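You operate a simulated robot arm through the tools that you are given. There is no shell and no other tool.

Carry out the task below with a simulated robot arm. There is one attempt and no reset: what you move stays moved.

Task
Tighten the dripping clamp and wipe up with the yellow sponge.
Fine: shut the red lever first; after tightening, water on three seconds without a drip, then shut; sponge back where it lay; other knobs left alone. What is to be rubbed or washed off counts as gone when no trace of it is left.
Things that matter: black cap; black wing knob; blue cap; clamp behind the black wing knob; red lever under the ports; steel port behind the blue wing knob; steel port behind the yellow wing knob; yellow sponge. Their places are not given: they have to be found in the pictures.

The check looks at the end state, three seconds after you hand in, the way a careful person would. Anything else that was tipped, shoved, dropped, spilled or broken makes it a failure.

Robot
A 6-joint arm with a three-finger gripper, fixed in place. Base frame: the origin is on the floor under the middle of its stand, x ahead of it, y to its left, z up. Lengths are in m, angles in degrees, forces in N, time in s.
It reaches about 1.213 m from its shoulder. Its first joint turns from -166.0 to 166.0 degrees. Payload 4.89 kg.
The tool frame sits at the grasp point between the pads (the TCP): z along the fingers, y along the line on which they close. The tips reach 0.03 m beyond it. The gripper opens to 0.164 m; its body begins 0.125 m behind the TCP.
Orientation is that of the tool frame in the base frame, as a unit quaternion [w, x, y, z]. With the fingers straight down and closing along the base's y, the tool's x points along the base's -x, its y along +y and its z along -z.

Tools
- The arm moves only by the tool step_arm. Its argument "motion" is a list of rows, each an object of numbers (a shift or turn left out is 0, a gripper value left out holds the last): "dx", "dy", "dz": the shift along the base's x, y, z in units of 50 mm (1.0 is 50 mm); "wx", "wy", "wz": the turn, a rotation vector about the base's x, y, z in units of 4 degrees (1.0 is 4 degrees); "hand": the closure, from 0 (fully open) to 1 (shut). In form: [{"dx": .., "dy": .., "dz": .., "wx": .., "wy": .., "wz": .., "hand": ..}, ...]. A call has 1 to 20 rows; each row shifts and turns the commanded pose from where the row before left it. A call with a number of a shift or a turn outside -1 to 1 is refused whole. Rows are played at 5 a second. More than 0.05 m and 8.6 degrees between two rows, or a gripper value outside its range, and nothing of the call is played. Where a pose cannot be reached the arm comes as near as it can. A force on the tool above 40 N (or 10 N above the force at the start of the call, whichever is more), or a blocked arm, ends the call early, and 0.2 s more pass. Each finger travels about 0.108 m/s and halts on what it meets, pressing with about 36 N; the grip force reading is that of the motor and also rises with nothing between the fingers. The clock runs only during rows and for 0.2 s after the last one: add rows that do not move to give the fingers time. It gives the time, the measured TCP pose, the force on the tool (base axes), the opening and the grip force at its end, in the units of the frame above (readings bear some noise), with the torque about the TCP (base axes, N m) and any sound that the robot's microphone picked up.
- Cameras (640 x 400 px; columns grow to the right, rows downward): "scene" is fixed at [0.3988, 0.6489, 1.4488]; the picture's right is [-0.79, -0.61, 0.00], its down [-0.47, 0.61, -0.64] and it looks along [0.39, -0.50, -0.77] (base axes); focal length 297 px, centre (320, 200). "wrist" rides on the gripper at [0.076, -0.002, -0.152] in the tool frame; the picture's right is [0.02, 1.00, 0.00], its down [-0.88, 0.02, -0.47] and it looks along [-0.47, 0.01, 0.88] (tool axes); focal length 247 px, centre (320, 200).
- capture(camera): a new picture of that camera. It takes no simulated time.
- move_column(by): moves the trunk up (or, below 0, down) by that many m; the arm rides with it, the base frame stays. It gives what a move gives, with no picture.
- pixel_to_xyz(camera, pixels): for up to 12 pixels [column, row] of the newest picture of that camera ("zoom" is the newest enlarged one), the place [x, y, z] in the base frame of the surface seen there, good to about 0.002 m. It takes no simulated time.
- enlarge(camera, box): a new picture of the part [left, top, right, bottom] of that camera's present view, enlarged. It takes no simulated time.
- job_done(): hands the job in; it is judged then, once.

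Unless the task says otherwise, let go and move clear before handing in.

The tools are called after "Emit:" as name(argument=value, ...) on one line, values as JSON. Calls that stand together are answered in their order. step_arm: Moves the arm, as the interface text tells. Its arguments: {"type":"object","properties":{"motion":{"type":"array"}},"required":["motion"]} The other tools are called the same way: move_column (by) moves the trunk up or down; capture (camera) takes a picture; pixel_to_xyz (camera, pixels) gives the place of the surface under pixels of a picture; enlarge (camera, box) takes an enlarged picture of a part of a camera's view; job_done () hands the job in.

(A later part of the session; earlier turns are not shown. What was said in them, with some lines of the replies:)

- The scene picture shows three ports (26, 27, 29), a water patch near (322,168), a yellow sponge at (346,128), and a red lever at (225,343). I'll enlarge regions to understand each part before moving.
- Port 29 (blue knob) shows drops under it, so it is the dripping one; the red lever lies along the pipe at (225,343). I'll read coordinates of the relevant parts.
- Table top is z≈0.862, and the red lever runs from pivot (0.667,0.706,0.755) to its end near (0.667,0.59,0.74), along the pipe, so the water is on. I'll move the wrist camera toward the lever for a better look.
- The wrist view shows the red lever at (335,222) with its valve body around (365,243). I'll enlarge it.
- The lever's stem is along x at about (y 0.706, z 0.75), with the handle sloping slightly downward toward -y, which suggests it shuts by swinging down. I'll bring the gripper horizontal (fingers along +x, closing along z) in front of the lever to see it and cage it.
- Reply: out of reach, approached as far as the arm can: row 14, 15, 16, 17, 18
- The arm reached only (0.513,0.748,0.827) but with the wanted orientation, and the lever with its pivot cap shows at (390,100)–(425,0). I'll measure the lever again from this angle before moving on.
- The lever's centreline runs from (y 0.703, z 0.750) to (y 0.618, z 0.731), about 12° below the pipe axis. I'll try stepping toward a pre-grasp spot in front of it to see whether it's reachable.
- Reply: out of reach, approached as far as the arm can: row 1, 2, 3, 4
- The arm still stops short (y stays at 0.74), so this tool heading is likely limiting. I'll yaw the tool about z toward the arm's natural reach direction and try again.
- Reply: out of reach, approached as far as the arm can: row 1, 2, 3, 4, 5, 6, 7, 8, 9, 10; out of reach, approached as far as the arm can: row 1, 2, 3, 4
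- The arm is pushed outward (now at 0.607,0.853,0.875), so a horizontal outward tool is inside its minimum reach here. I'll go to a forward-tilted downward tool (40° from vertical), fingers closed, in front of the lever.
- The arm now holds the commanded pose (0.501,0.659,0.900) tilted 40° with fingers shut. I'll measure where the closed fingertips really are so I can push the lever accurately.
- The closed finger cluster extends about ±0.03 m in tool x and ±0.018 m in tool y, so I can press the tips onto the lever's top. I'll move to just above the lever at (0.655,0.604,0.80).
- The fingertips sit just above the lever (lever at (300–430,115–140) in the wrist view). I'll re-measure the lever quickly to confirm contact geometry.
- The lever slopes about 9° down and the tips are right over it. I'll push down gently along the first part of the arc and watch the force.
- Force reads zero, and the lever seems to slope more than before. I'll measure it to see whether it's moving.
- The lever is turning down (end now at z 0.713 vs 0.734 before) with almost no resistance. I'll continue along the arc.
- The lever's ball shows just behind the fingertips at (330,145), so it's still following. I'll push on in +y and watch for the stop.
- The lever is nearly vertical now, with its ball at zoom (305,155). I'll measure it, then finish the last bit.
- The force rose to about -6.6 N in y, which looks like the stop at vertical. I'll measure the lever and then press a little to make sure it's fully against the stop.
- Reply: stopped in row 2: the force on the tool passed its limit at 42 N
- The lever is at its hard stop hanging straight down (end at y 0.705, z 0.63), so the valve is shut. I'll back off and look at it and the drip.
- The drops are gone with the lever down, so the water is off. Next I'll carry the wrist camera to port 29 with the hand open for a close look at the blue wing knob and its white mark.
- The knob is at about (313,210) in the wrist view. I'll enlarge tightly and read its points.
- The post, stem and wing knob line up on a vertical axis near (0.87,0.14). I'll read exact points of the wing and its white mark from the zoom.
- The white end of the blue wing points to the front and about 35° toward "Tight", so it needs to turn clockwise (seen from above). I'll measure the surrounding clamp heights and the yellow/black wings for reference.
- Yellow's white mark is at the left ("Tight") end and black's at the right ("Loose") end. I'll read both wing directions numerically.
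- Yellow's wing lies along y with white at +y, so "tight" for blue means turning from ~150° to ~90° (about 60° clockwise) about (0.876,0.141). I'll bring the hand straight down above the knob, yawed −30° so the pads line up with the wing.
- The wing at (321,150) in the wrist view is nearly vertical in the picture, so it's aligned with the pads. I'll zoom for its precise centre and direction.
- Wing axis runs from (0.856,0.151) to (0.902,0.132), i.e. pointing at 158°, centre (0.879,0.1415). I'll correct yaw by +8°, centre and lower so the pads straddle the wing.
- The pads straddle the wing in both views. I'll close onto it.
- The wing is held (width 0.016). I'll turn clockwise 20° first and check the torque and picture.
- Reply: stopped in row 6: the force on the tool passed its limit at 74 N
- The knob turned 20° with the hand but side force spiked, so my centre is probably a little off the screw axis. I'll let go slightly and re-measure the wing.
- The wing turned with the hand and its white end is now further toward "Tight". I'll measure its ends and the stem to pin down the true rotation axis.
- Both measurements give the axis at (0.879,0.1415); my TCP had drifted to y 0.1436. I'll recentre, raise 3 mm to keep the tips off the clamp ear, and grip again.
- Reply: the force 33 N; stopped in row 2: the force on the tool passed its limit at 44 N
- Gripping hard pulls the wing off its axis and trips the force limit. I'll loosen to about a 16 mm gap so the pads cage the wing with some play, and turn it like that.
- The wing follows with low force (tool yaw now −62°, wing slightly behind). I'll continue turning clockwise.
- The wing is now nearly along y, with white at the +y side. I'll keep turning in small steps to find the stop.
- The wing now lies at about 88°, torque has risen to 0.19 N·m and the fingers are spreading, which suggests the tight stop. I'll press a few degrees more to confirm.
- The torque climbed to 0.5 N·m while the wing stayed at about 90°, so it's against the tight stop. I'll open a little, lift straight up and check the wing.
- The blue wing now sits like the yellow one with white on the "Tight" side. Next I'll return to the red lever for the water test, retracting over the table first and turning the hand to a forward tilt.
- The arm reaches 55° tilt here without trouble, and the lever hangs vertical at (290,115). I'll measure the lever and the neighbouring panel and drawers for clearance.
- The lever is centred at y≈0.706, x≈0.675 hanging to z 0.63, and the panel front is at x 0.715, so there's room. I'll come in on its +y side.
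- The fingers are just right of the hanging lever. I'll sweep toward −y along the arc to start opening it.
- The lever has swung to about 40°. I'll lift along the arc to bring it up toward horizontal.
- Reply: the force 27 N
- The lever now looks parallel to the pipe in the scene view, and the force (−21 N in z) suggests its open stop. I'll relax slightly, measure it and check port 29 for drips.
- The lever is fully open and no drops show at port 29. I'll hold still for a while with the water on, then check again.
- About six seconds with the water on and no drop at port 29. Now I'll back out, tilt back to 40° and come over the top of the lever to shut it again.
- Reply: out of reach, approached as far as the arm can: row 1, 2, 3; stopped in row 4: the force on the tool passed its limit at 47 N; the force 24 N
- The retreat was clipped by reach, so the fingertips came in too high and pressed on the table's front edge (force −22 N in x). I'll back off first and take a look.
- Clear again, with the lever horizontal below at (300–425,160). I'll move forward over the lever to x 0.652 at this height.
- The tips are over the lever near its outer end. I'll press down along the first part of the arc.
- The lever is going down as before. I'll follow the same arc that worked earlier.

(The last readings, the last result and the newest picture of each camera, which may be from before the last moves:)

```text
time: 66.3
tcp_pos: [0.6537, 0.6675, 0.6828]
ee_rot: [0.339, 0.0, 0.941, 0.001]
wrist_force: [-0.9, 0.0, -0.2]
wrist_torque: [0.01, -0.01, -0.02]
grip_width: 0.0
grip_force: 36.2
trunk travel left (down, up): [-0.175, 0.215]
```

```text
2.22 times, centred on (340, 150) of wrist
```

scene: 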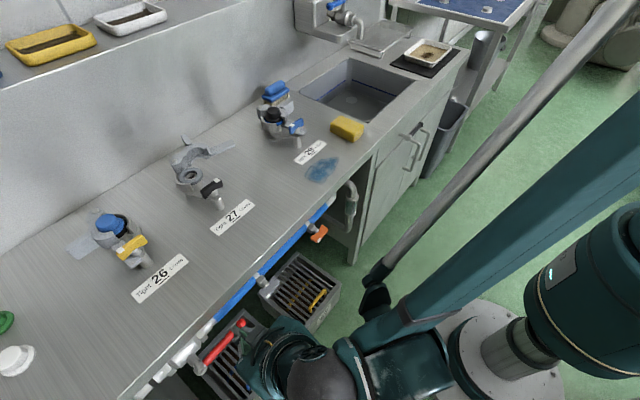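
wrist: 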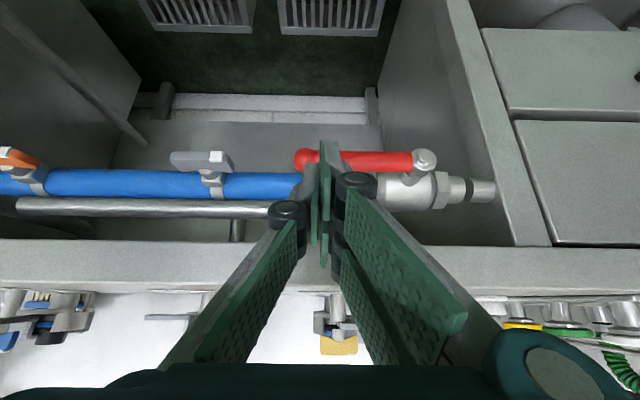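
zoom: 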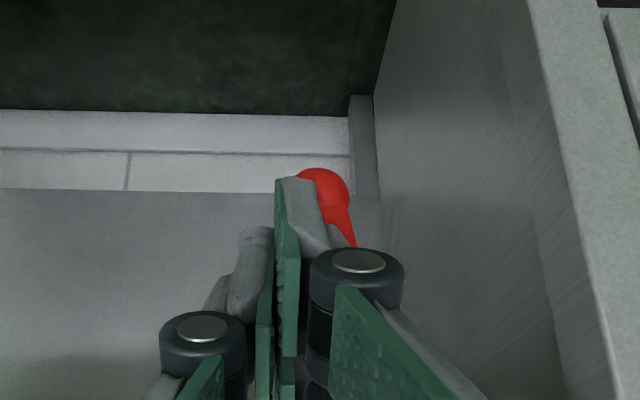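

The lever is nearly vertical, just as before the last push. I'll make the final push in +y to the stop.

Emit:
step_arm(motion=[{"dy": 0.12}, {"dy": 0.12}, {"dy": 0.04}, {}])

Emit:
enlarge(camera="wrist", box=[220, 60, 460, 240])

Emit:
pixel_to_xyz(camera="zoom", pixels=[[355, 190], [355, 205], [362, 225], [362, 240]])

```text
time: 67.2
tcp_pos: [0.6529, 0.6801, 0.6844]
ee_rot: [0.339, 0.001, 0.941, -0.001]
wrist_force: [-7.2, -8.6, -0.3]
wrist_torque: [0.11, -0.05, -0.01]
grip_width: 0.0001
grip_force: 36.1
trunk travel left (down, up): [-0.175, 0.215]
stopped in row 4: the force on the tool passed its limit at 42 N (the readings are from after the stop); the commanded pose is now the measured one
```

```text
2.22 times, centred on (340, 150) of wrist
```

zoom: 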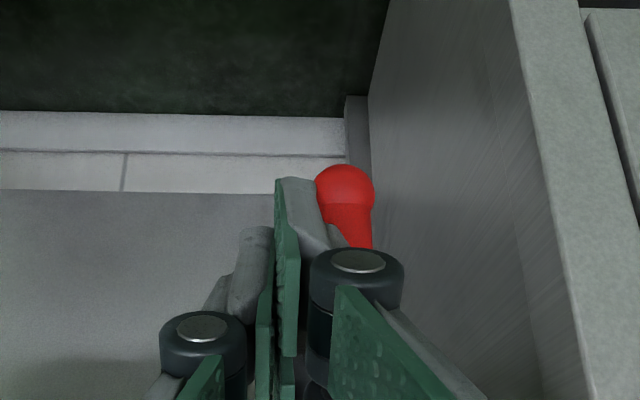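

```text
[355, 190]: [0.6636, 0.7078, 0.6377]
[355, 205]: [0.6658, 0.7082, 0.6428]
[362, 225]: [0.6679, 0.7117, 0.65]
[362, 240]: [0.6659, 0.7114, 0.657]
```

The lever is back at its shut stop (end at y≈0.708, z 0.637). I'll back off the same way as before and then go look at the sponge and puddle.

Emit:
step_arm(motion=[{"dy": -0.3}, {"dy": -0.4}, {"dx": -0.7}, {"dx": -0.8, "dz": 0.2}, {"dx": -0.5, "dz": 0.6}, {"dz": 0.8}, {"dz": 0.8}, {"dz": 0.8}, {}])

Emit:
capture(camera="wrist")

Emit:
capture(camera="scene")

```text
time: 69.2
tcp_pos: [0.551, 0.6433, 0.8453]
ee_rot: [0.338, 0.0, 0.941, 0.0]
wrist_force: [-0.6, -0.5, -0.1]
wrist_torque: [0.03, 0.0, 0.02]
grip_width: 0.0001
grip_force: 35.9
trunk travel left (down, up): [-0.175, 0.215]
```

```text
taken
```

wrist: 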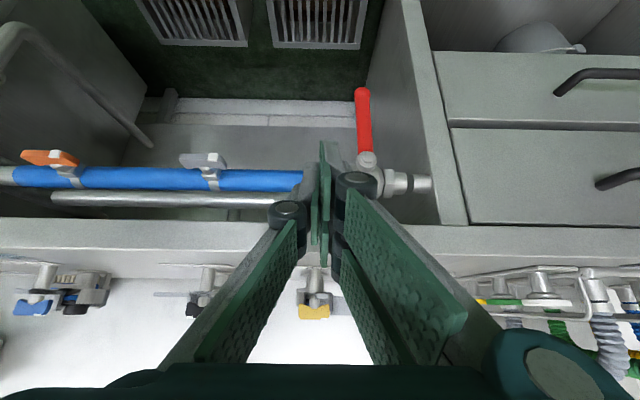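

```text
taken
```

scene: 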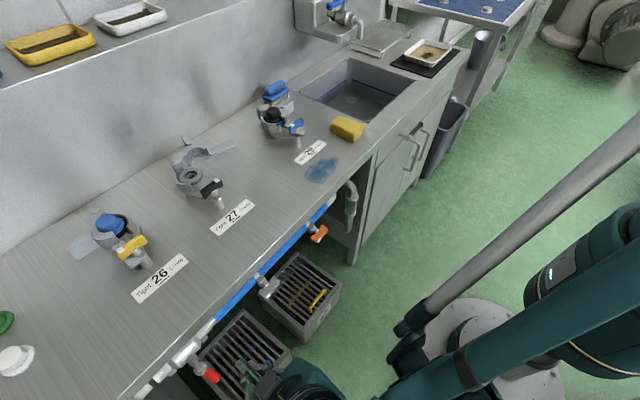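

The lever hangs shut at (363,120). Now I'll measure the sponge and the puddle from the scene camera.

Emit:
enlarge(camera="scene", box=[290, 105, 375, 190])

Emit:
pixel_to_xyz(camera="zoom", pixels=[[310, 110], [360, 75], [535, 130], [500, 190], [430, 120], [320, 160], [490, 240], [530, 180], [130, 540], [240, 390], [120, 330], [200, 300]])

```text
4.71 times, centred on (332, 148) of scene
```

zoom: 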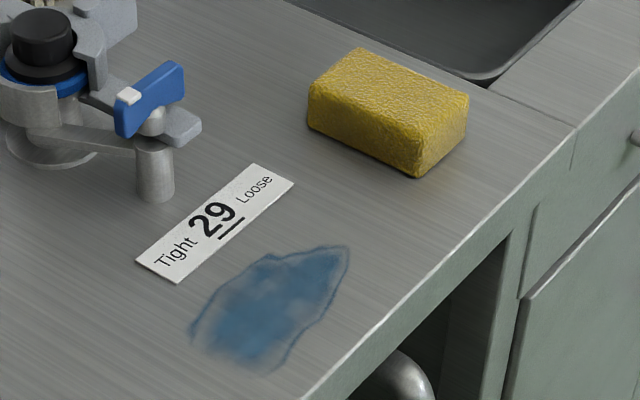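

```text
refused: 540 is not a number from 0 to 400
```

Emit:
pixel_to_xyz(camera="zoom", pixels=[[312, 84], [358, 52], [465, 95], [420, 135], [390, 90], [310, 120], [415, 172], [465, 130], [195, 335], [260, 365], [345, 250], [290, 255]])

Emit:
pixel_to_xyz(camera="zoom", pixels=[[240, 275], [215, 300], [310, 320], [270, 310], [320, 370], [400, 310], [500, 220], [490, 90], [140, 260], [255, 168], [290, 185], [178, 280]])

```text
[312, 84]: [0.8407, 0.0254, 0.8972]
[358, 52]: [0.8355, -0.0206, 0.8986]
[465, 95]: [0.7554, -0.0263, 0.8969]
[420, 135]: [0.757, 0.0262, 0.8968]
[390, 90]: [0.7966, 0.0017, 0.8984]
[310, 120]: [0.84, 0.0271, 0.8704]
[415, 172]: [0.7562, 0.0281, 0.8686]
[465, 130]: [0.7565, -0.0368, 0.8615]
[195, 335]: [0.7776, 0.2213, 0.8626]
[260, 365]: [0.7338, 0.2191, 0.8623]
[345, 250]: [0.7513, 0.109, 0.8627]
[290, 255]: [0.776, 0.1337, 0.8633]
```

```text
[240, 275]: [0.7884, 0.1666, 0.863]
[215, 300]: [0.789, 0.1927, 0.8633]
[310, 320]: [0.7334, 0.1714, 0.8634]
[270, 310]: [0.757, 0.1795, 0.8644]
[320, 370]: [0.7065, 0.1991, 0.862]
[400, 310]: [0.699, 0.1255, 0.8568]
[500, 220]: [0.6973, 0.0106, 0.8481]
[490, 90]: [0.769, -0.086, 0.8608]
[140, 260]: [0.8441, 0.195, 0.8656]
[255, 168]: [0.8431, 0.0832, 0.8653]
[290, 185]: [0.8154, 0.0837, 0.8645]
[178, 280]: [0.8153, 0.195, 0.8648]
```

The sponge is a block about 0.085 (x) × 0.053 (y) × 0.036 m, centred at (0.798, 0.0005); the puddle spans x 0.733–0.79, y 0.107–0.225. I'll move above the sponge with the hand straight down and part open.

Emit:
step_arm(motion=[{"dz": 0.9, "wy": 0.988}, {"dz": 0.9, "wy": 0.988}, {"dz": 0.9, "wy": 0.988}, {"dz": 0.9, "wy": 0.988}, {"dy": -0.98, "wy": 0.988}, {"dy": -0.98, "wy": 0.988}, {"dy": -0.98, "wy": 0.988}, {"dy": -0.98, "wy": 0.988}, {"dy": -0.98, "wy": 0.988}, {"dy": -0.98, "wy": 0.988, "hand": 0.45}, {"dy": -0.85, "dx": 0.45}, {"dy": -0.85, "dx": 0.45}, {"dy": -0.85, "dx": 0.45}, {"dy": -0.85, "dx": 0.45}, {"dy": -0.85, "dx": 0.45}, {"dy": -0.85, "dx": 0.45}, {"dy": -0.85, "dx": 0.45}, {"dy": -0.85, "dx": 0.45}, {"dx": 0.67, "dy": -0.08}, {"dx": 0.67, "dy": -0.08}])

Emit:
capture(camera="wrist")

Emit:
capture(camera="scene")

```text
time: 73.4
tcp_pos: [0.801, 0.0038, 1.0227]
ee_rot: [0.002, 0.002, 1.0, -0.001]
wrist_force: [-1.3, -0.2, 1.7]
wrist_torque: [0.07, -0.24, 0.03]
grip_width: 0.0901
grip_force: 0.0
trunk travel left (down, up): [-0.175, 0.215]
```

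```text
taken
```

wrist: 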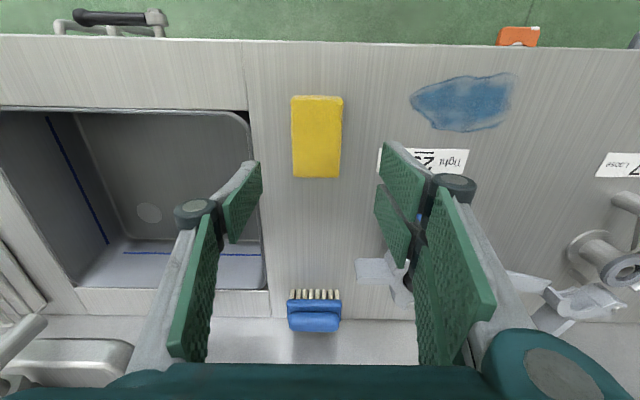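

```text
taken
```

scene: 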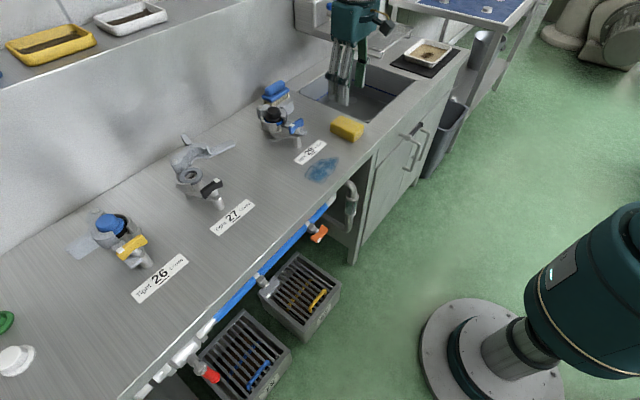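

The sponge is at (317,137) in the wrist view, a little rotated. I'll measure its top corners exactly so it can be put back precisely.

Emit:
pixel_to_xyz(camera="wrist", pixels=[[294, 101], [341, 101], [338, 174], [296, 174], [317, 137], [294, 137], [340, 137], [317, 98], [317, 176], [412, 97], [514, 80], [465, 130]])

Emit:
enlarge(camera="wrist", box=[270, 70, 370, 200])

```text
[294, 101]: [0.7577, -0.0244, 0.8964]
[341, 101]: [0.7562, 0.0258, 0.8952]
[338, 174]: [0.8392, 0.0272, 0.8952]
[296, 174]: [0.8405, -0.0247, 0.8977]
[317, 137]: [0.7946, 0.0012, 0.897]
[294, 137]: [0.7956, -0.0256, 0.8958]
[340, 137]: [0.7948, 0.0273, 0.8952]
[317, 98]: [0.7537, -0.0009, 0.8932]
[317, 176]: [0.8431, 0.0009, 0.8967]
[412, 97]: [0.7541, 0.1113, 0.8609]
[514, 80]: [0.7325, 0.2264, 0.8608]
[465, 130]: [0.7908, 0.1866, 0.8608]
```

```text
3.08 times, centred on (320, 135) of wrist
```

zoom: 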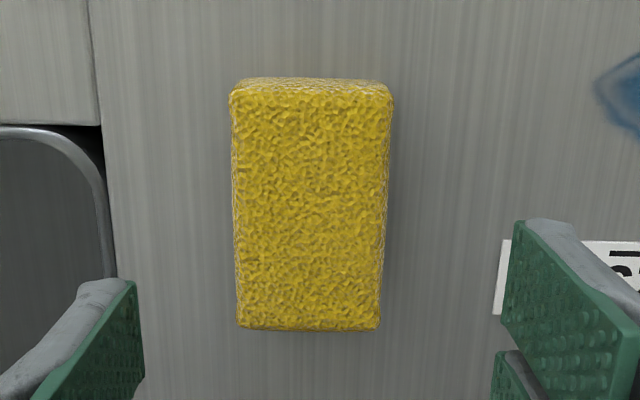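

The sponge is axis-aligned, centred at (0.798, 0.001) with top at z 0.897. I'll descend to z≈0.903 with the pads either side.

Emit:
step_arm(motion=[{"dx": -0.06, "dy": -0.056, "dz": -0.4}, {"dz": -0.5}, {"dz": -0.5}, {"dz": -0.5}, {"dz": -0.3}, {"dz": -0.18}, {}])

Emit:
capture(camera="wrist")

Emit:
enlarge(camera="scene", box=[290, 60, 400, 170])

```text
time: 75.0
tcp_pos: [0.7983, 0.0004, 0.9042]
ee_rot: [0.002, 0.0, 1.0, -0.001]
wrist_force: [-0.9, 0.4, -0.6]
wrist_torque: [0.0, 0.03, 0.01]
grip_width: 0.0899
grip_force: 0.0
trunk travel left (down, up): [-0.175, 0.215]
```

```text
taken
```

wrist: 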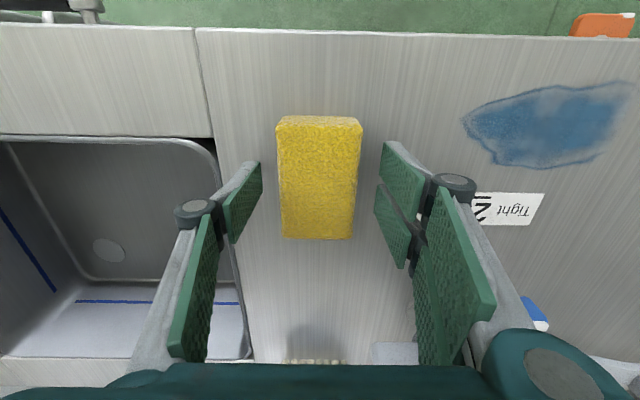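

```text
3.64 times, centred on (345, 115) of scene
```

zoom: 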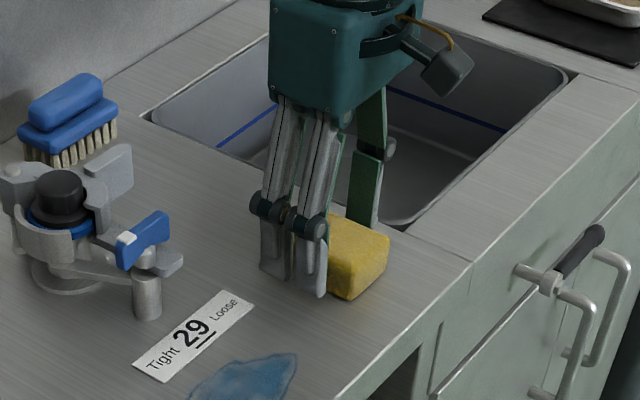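

The pads straddle the sponge evenly. I'll close gently on it.

Emit:
step_arm(motion=[{"hand": 0.6}, {"hand": 0.72}, {}, {}, {}])

Emit:
capture(camera="wrist")

```text
time: 76.2
tcp_pos: [0.7988, 0.0017, 0.9036]
ee_rot: [0.0, 0.001, 1.0, -0.001]
wrist_force: [0.5, 0.1, 1.7]
wrist_torque: [0.08, -0.03, 0.02]
grip_width: 0.0588
grip_force: 35.6
trunk travel left (down, up): [-0.175, 0.215]
```

```text
taken
```

wrist: 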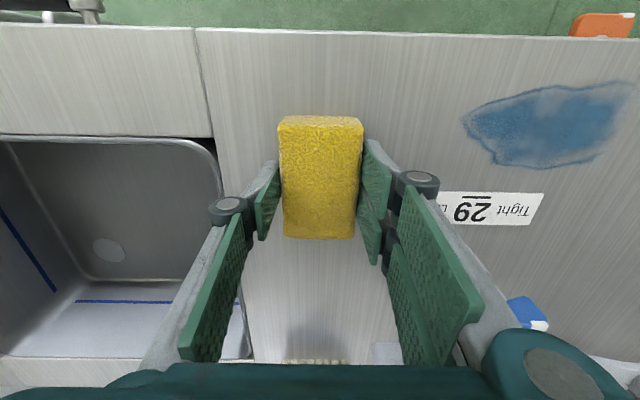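

The sponge is held (width 0.059, TCP 0.799,0.0017,0.9036). I'll lift it 20 mm and carry it beside the puddle.

Emit:
step_arm(motion=[{"dz": 0.4}, {"dx": -0.25, "dy": 0.5}, {"dx": -0.25, "dy": 0.5}, {"dx": -0.24, "dy": 0.5}, {}])

Emit:
capture(camera="wrist")

Emit:
enlarge(camera="scene", box=[270, 70, 390, 200])

```text
time: 77.4
tcp_pos: [0.7593, 0.076, 0.9251]
ee_rot: [0.002, 0.0, 1.0, -0.001]
wrist_force: [-0.1, 0.3, -0.4]
wrist_torque: [0.01, -0.04, -0.02]
grip_width: 0.0587
grip_force: 36.2
trunk travel left (down, up): [-0.175, 0.215]
```

```text
taken
```

wrist: 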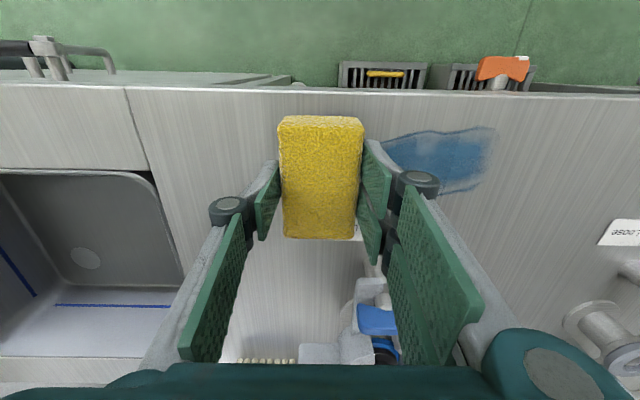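

```text
3.08 times, centred on (330, 135) of scene
```

zoom: 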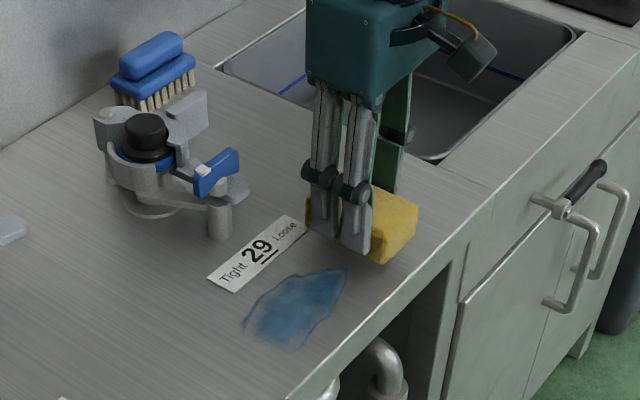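

The sponge is held level beside the puddle. I'll lower it to the table and press lightly.

Emit:
step_arm(motion=[{"dx": 0.04, "dz": -0.2}, {"dz": -0.2}, {"dz": -0.06}, {"dz": -0.04}, {}])

```text
time: 78.3
tcp_pos: [0.7628, 0.0764, 0.9023]
ee_rot: [0.002, 0.0, 1.0, 0.0]
wrist_force: [-1.2, -0.7, 28.1]
wrist_torque: [0.05, 0.4, -0.02]
grip_width: 0.0588
grip_force: 35.8
trunk travel left (down, up): [-0.175, 0.215]
stopped in row 4: the force on the tool passed its limit at 46 N (the readings are from after the stop); the commanded pose is now the measured one
```

The sponge presses on the table at 28 N. I'll ease off a touch and make the first sweep in +y across the puddle.

Emit:
step_arm(motion=[{"dz": 0.015}, {"dy": 0.3}, {"dy": 0.3}, {"dy": 0.3}, {"dy": 0.3}, {"dy": 0.3}, {"dy": 0.3}, {"dy": 0.3}, {"dy": 0.3}, {"dy": 0.3}, {"dy": 0.3}, {"dy": 0.3}, {"dy": 0.3}, {}])

Emit:
capture(camera="wrist")

Emit:
enlarge(camera="scene", box=[270, 70, 390, 200])

```text
time: 81.3
tcp_pos: [0.7621, 0.2567, 0.9037]
ee_rot: [0.001, 0.002, 1.0, 0.0]
wrist_force: [-0.7, -7.1, 19.4]
wrist_torque: [-0.18, -0.02, 0.0]
grip_width: 0.0587
grip_force: 36.3
trunk travel left (down, up): [-0.175, 0.215]
```

```text
taken
```

wrist: 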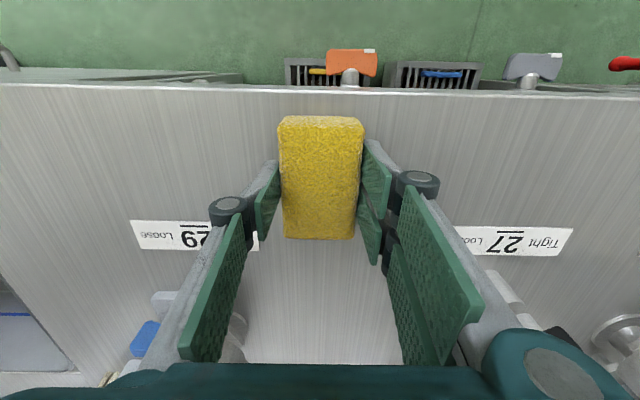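

```text
3.08 times, centred on (330, 135) of scene
```

zoom: 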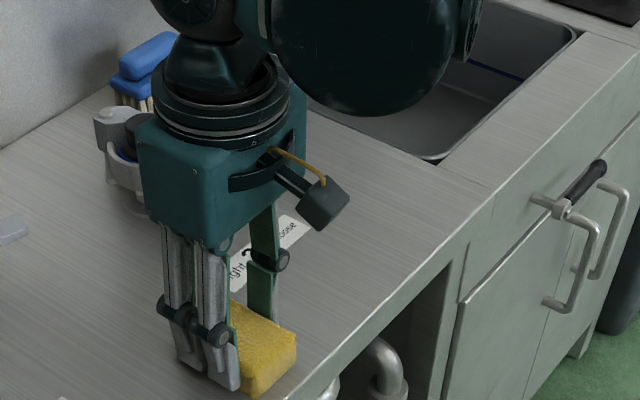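

The puddle seems gone after one pass. I'll sweep back over it once more for any trace.

Emit:
step_arm(motion=[{"dx": -0.12}, {"dy": -0.3}, {"dy": -0.3}, {"dy": -0.3}, {"dy": -0.3}, {"dy": -0.3}, {"dy": -0.3}, {"dy": -0.3}, {"dy": -0.3}, {"dy": -0.3}, {"dy": -0.3}, {"dy": -0.3}, {"dy": -0.3}, {}])

Emit:
capture(camera="wrist")

Emit:
enlarge(camera="scene", box=[270, 110, 390, 210])

```text
time: 84.3
tcp_pos: [0.7565, 0.0762, 0.9029]
ee_rot: [0.002, 0.0, 1.0, -0.002]
wrist_force: [-1.1, 7.0, 19.9]
wrist_torque: [0.36, -0.05, 0.02]
grip_width: 0.0591
grip_force: 36.5
trunk travel left (down, up): [-0.175, 0.215]
```

```text
taken
```

wrist: 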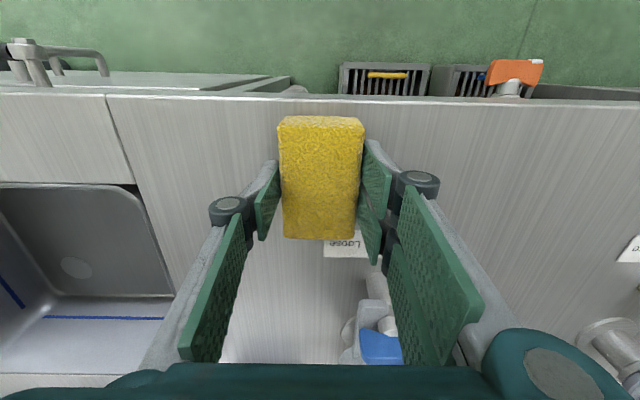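

```text
4.00 times, centred on (330, 160) of scene
```

zoom: 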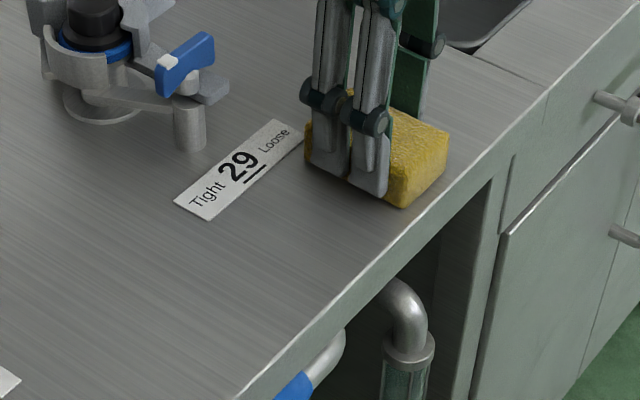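

No trace of the puddle is left in either view, and the sponge hasn't slipped in the grip. I'll lift it and carry it back above its original spot.

Emit:
step_arm(motion=[{"dz": 0.4}, {"dx": 0.282, "dy": -0.497}, {"dx": 0.282, "dy": -0.497}, {"dx": 0.282, "dy": -0.497}, {}, {}])

Emit:
enlarge(camera="scene", box=[270, 100, 390, 210])

Emit:
capture(camera="wrist")

```text
time: 85.7
tcp_pos: [0.7977, 0.0006, 0.9213]
ee_rot: [0.001, 0.0, 1.0, -0.001]
wrist_force: [-0.4, -1.0, -0.3]
wrist_torque: [0.0, 0.06, 0.03]
grip_width: 0.0586
grip_force: 35.6
trunk travel left (down, up): [-0.175, 0.215]
```

```text
3.64 times, centred on (330, 155) of scene
```

zoom: 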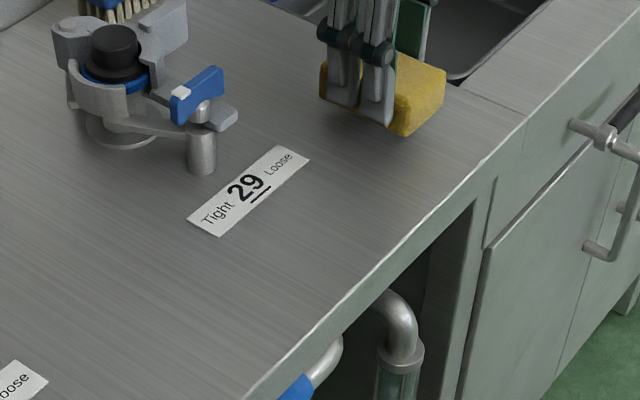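

```text
taken
```

wrist: 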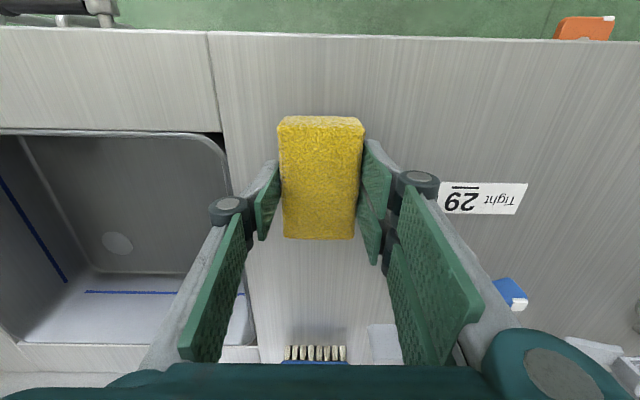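

The table is clean and the sponge is over its spot (0.798,0.001). I'll lower it gently to the surface.

Emit:
step_arm(motion=[{"dx": 0.01, "dy": 0.01, "dz": -0.17}, {"dz": -0.15}, {"dz": -0.03}, {}])

```text
time: 86.7
tcp_pos: [0.8006, 0.0024, 0.9049]
ee_rot: [0.002, 0.0, 1.0, 0.0]
wrist_force: [0.1, -0.4, -1.1]
wrist_torque: [-0.04, 0.02, 0.02]
grip_width: 0.0586
grip_force: 36.5
trunk travel left (down, up): [-0.175, 0.215]
```

Not yet in contact (force ≈ 0). I'll lower in millimetre steps until I feel the table.

Emit:
step_arm(motion=[{"dx": -0.02, "dy": -0.01, "dz": -0.02}, {"dz": -0.015}, {}])

```text
time: 87.5
tcp_pos: [0.799, 0.0018, 0.9034]
ee_rot: [0.003, 0.001, 1.0, 0.0]
wrist_force: [0.5, -0.1, 0.6]
wrist_torque: [0.01, -0.02, -0.01]
grip_width: 0.0588
grip_force: 36.2
trunk travel left (down, up): [-0.175, 0.215]
```

Emit:
step_arm(motion=[{"dz": -0.012}, {"dz": -0.01}, {}])

```text
time: 88.3
tcp_pos: [0.7992, 0.0017, 0.9022]
ee_rot: [0.002, 0.0, 1.0, -0.001]
wrist_force: [-3.5, 2.0, 11.3]
wrist_torque: [0.12, 0.09, -0.01]
grip_width: 0.0588
grip_force: 35.6
trunk travel left (down, up): [-0.175, 0.215]
```

Contact (11 N) at (0.799,0.0017), the same spot where I picked it up. I'll open and rise.

Emit:
step_arm(motion=[{"dz": 0.012}, {"hand": 0.6}, {"hand": 0.5}, {"hand": 0.42}, {}, {}])

Emit:
capture(camera="wrist")

```text
time: 89.7
tcp_pos: [0.7973, 0.0014, 0.9033]
ee_rot: [0.002, -0.001, 1.0, -0.001]
wrist_force: [-0.4, 0.0, -0.3]
wrist_torque: [-0.01, 0.03, 0.01]
grip_width: 0.095
grip_force: 0.0
trunk travel left (down, up): [-0.175, 0.215]
```

```text
taken
```

wrist: 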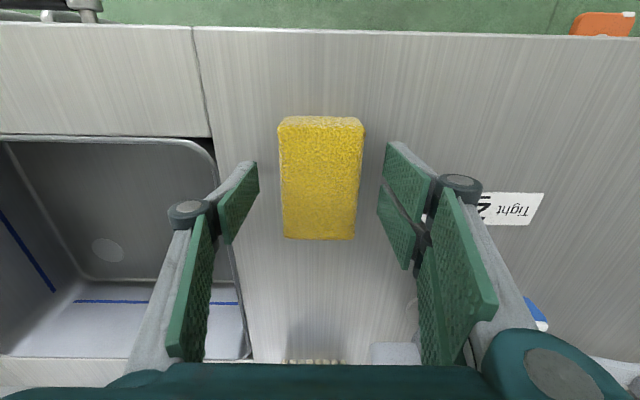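

The fingers are clear on both sides of the sponge. I'll rise straight up and retract, then inspect everything.

Emit:
step_arm(motion=[{"dz": 0.5}, {"dz": 0.8}, {"dz": 0.9}, {"dz": 0.9}, {}])

Emit:
capture(camera="wrist")

Emit:
capture(camera="scene")

```text
time: 90.9
tcp_pos: [0.7981, 0.0012, 1.0594]
ee_rot: [0.001, 0.0, 1.0, -0.001]
wrist_force: [-1.5, -0.1, 0.0]
wrist_torque: [-0.01, -0.08, 0.03]
grip_width: 0.0954
grip_force: 0.0
trunk travel left (down, up): [-0.175, 0.215]
```

```text
taken
```

wrist: 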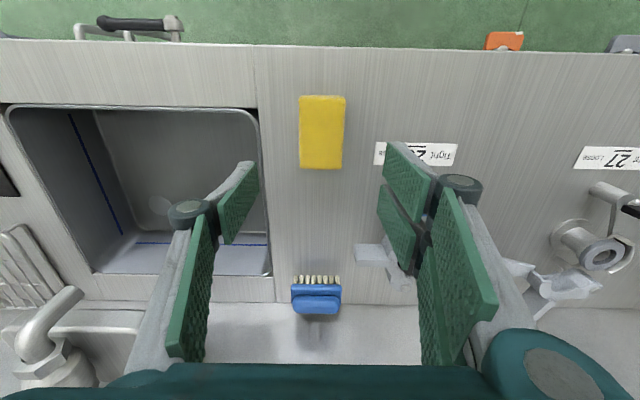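

```text
taken
```

scene: 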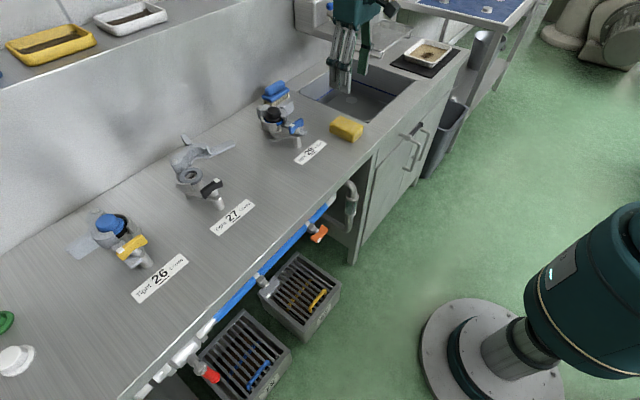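

The sponge lies where it was and the puddle is gone. I'll verify sponge corners, the table surface, the knob and the lever in close-ups.

Emit:
pixel_to_xyz(camera="wrist", pixels=[[302, 101], [344, 101], [340, 166], [303, 166], [321, 97], [321, 168], [301, 133], [342, 133]])

Emit:
enlarge(camera="scene", box=[290, 105, 375, 190])

Emit:
enlarge(camera="scene", box=[250, 75, 330, 150])

Emit:
enlarge(camera="scene", box=[140, 220, 360, 400])

Emit:
enlarge(camera="wrist", box=[260, 40, 560, 230])

```text
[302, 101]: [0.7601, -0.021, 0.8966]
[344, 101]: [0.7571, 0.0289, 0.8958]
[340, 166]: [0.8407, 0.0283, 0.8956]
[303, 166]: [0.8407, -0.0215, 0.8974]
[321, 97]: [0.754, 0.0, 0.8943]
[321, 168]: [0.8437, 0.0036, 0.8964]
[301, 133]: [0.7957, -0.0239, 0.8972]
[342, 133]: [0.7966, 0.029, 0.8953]
```

```text
4.71 times, centred on (332, 148) of scene
```

zoom: 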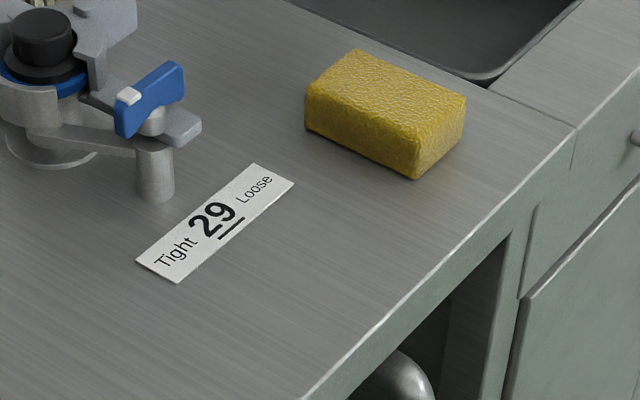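

```text
5.33 times, centred on (290, 112) of scene
```

zoom: 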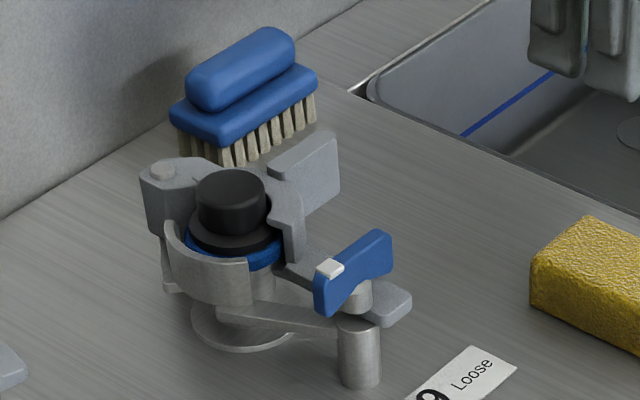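

```text
2.22 times, centred on (250, 310) of scene
```

zoom: 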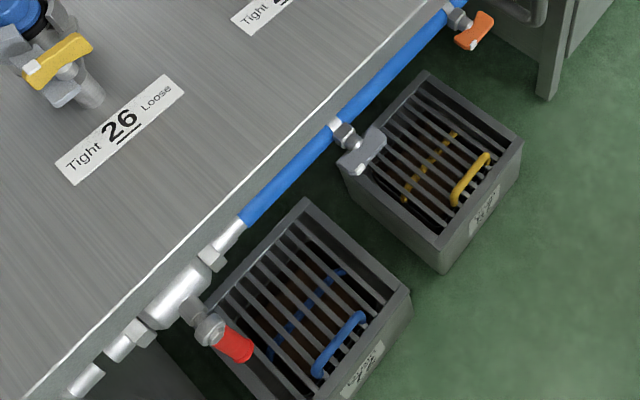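

```text
2.11 times, centred on (410, 135) of wrist
```

zoom: 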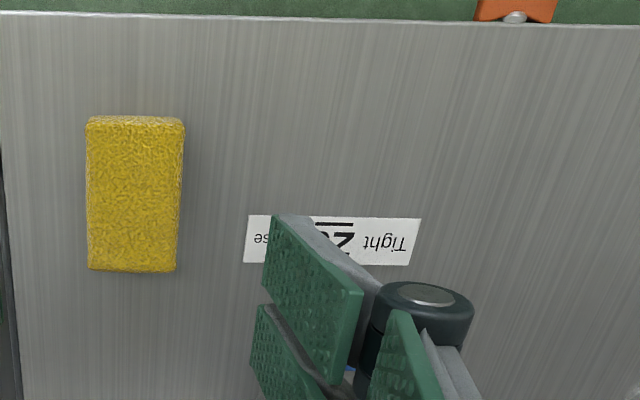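

Everything checks: sponge within about 2 mm of its first place, table clean, blue wing at "Tight", red lever shut, and other knobs unchanged. I'll move the arm clear to its starting area and take a last look.

Emit:
step_arm(motion=[{"dz": 0.7, "dx": -0.5}, {"dz": 0.7, "dx": -0.6, "dy": 0.3}, {"dx": -0.7, "dy": 0.6}, {"dx": -0.7, "dy": 0.6}, {"dx": -0.7, "dy": 0.6}, {"dx": -0.6, "dy": 0.6}, {"dy": 0.6}, {}])

Emit:
capture(camera="wrist")

Emit:
capture(camera="scene")

```text
time: 92.7
tcp_pos: [0.6113, 0.1659, 1.1259]
ee_rot: [0.002, 0.0, 1.0, 0.0]
wrist_force: [-1.0, 0.0, -0.2]
wrist_torque: [-0.02, -0.09, 0.02]
grip_width: 0.0951
grip_force: 0.0
trunk travel left (down, up): [-0.175, 0.215]
```

```text
taken
```

wrist: 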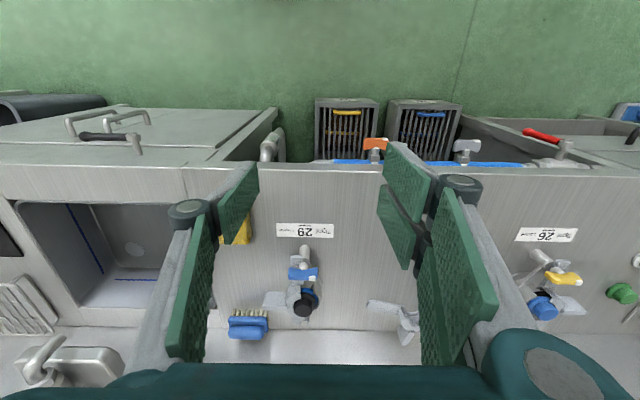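

```text
taken
```

scene: 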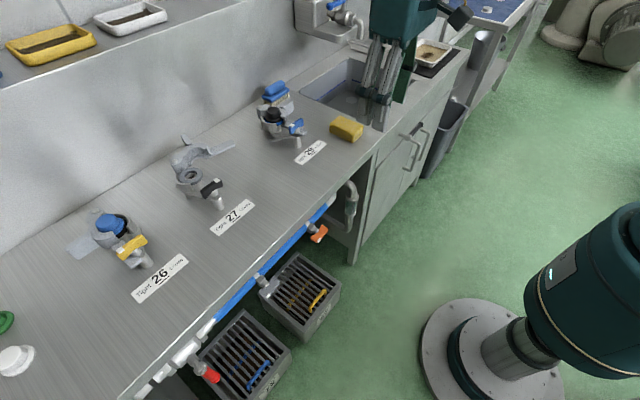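

Final views show the table clean, the sponge in place, the blue wing at "Tight", and the red lever hanging shut at scene (211,376). The arm is clear, so I'm handing in.

Emit:
job_done()

```text
The job is handed in.
```

The job is handed in. The clamp on port 29, behind the blue wing knob, was the one dripping. It is now tight and the puddle is wiped up.

- **Water off first:** I swung the red lever down to its stop before touching the clamp, and the drops stopped.
- **Tightening:** I turned the blue wing knob clockwise to its stop. Its white mark now points to "Tight", like the yellow knob on port 26.
- **Water test:** I opened the red lever fully for more than five seconds and saw no drip, then shut it against its stop again.
- **Wiping:** Two passes with the yellow sponge left no trace of the puddle in either camera view. The sponge is back within about 2 mm of where it lay.
- **Other parts:** I left the other knobs and both caps alone, and they look unchanged.

While I was coming back to shut the lever, the closed fingertips came in too high and pressed the front edge of the table at about 47 N. I backed off straight away, and nothing shifted that I could see.
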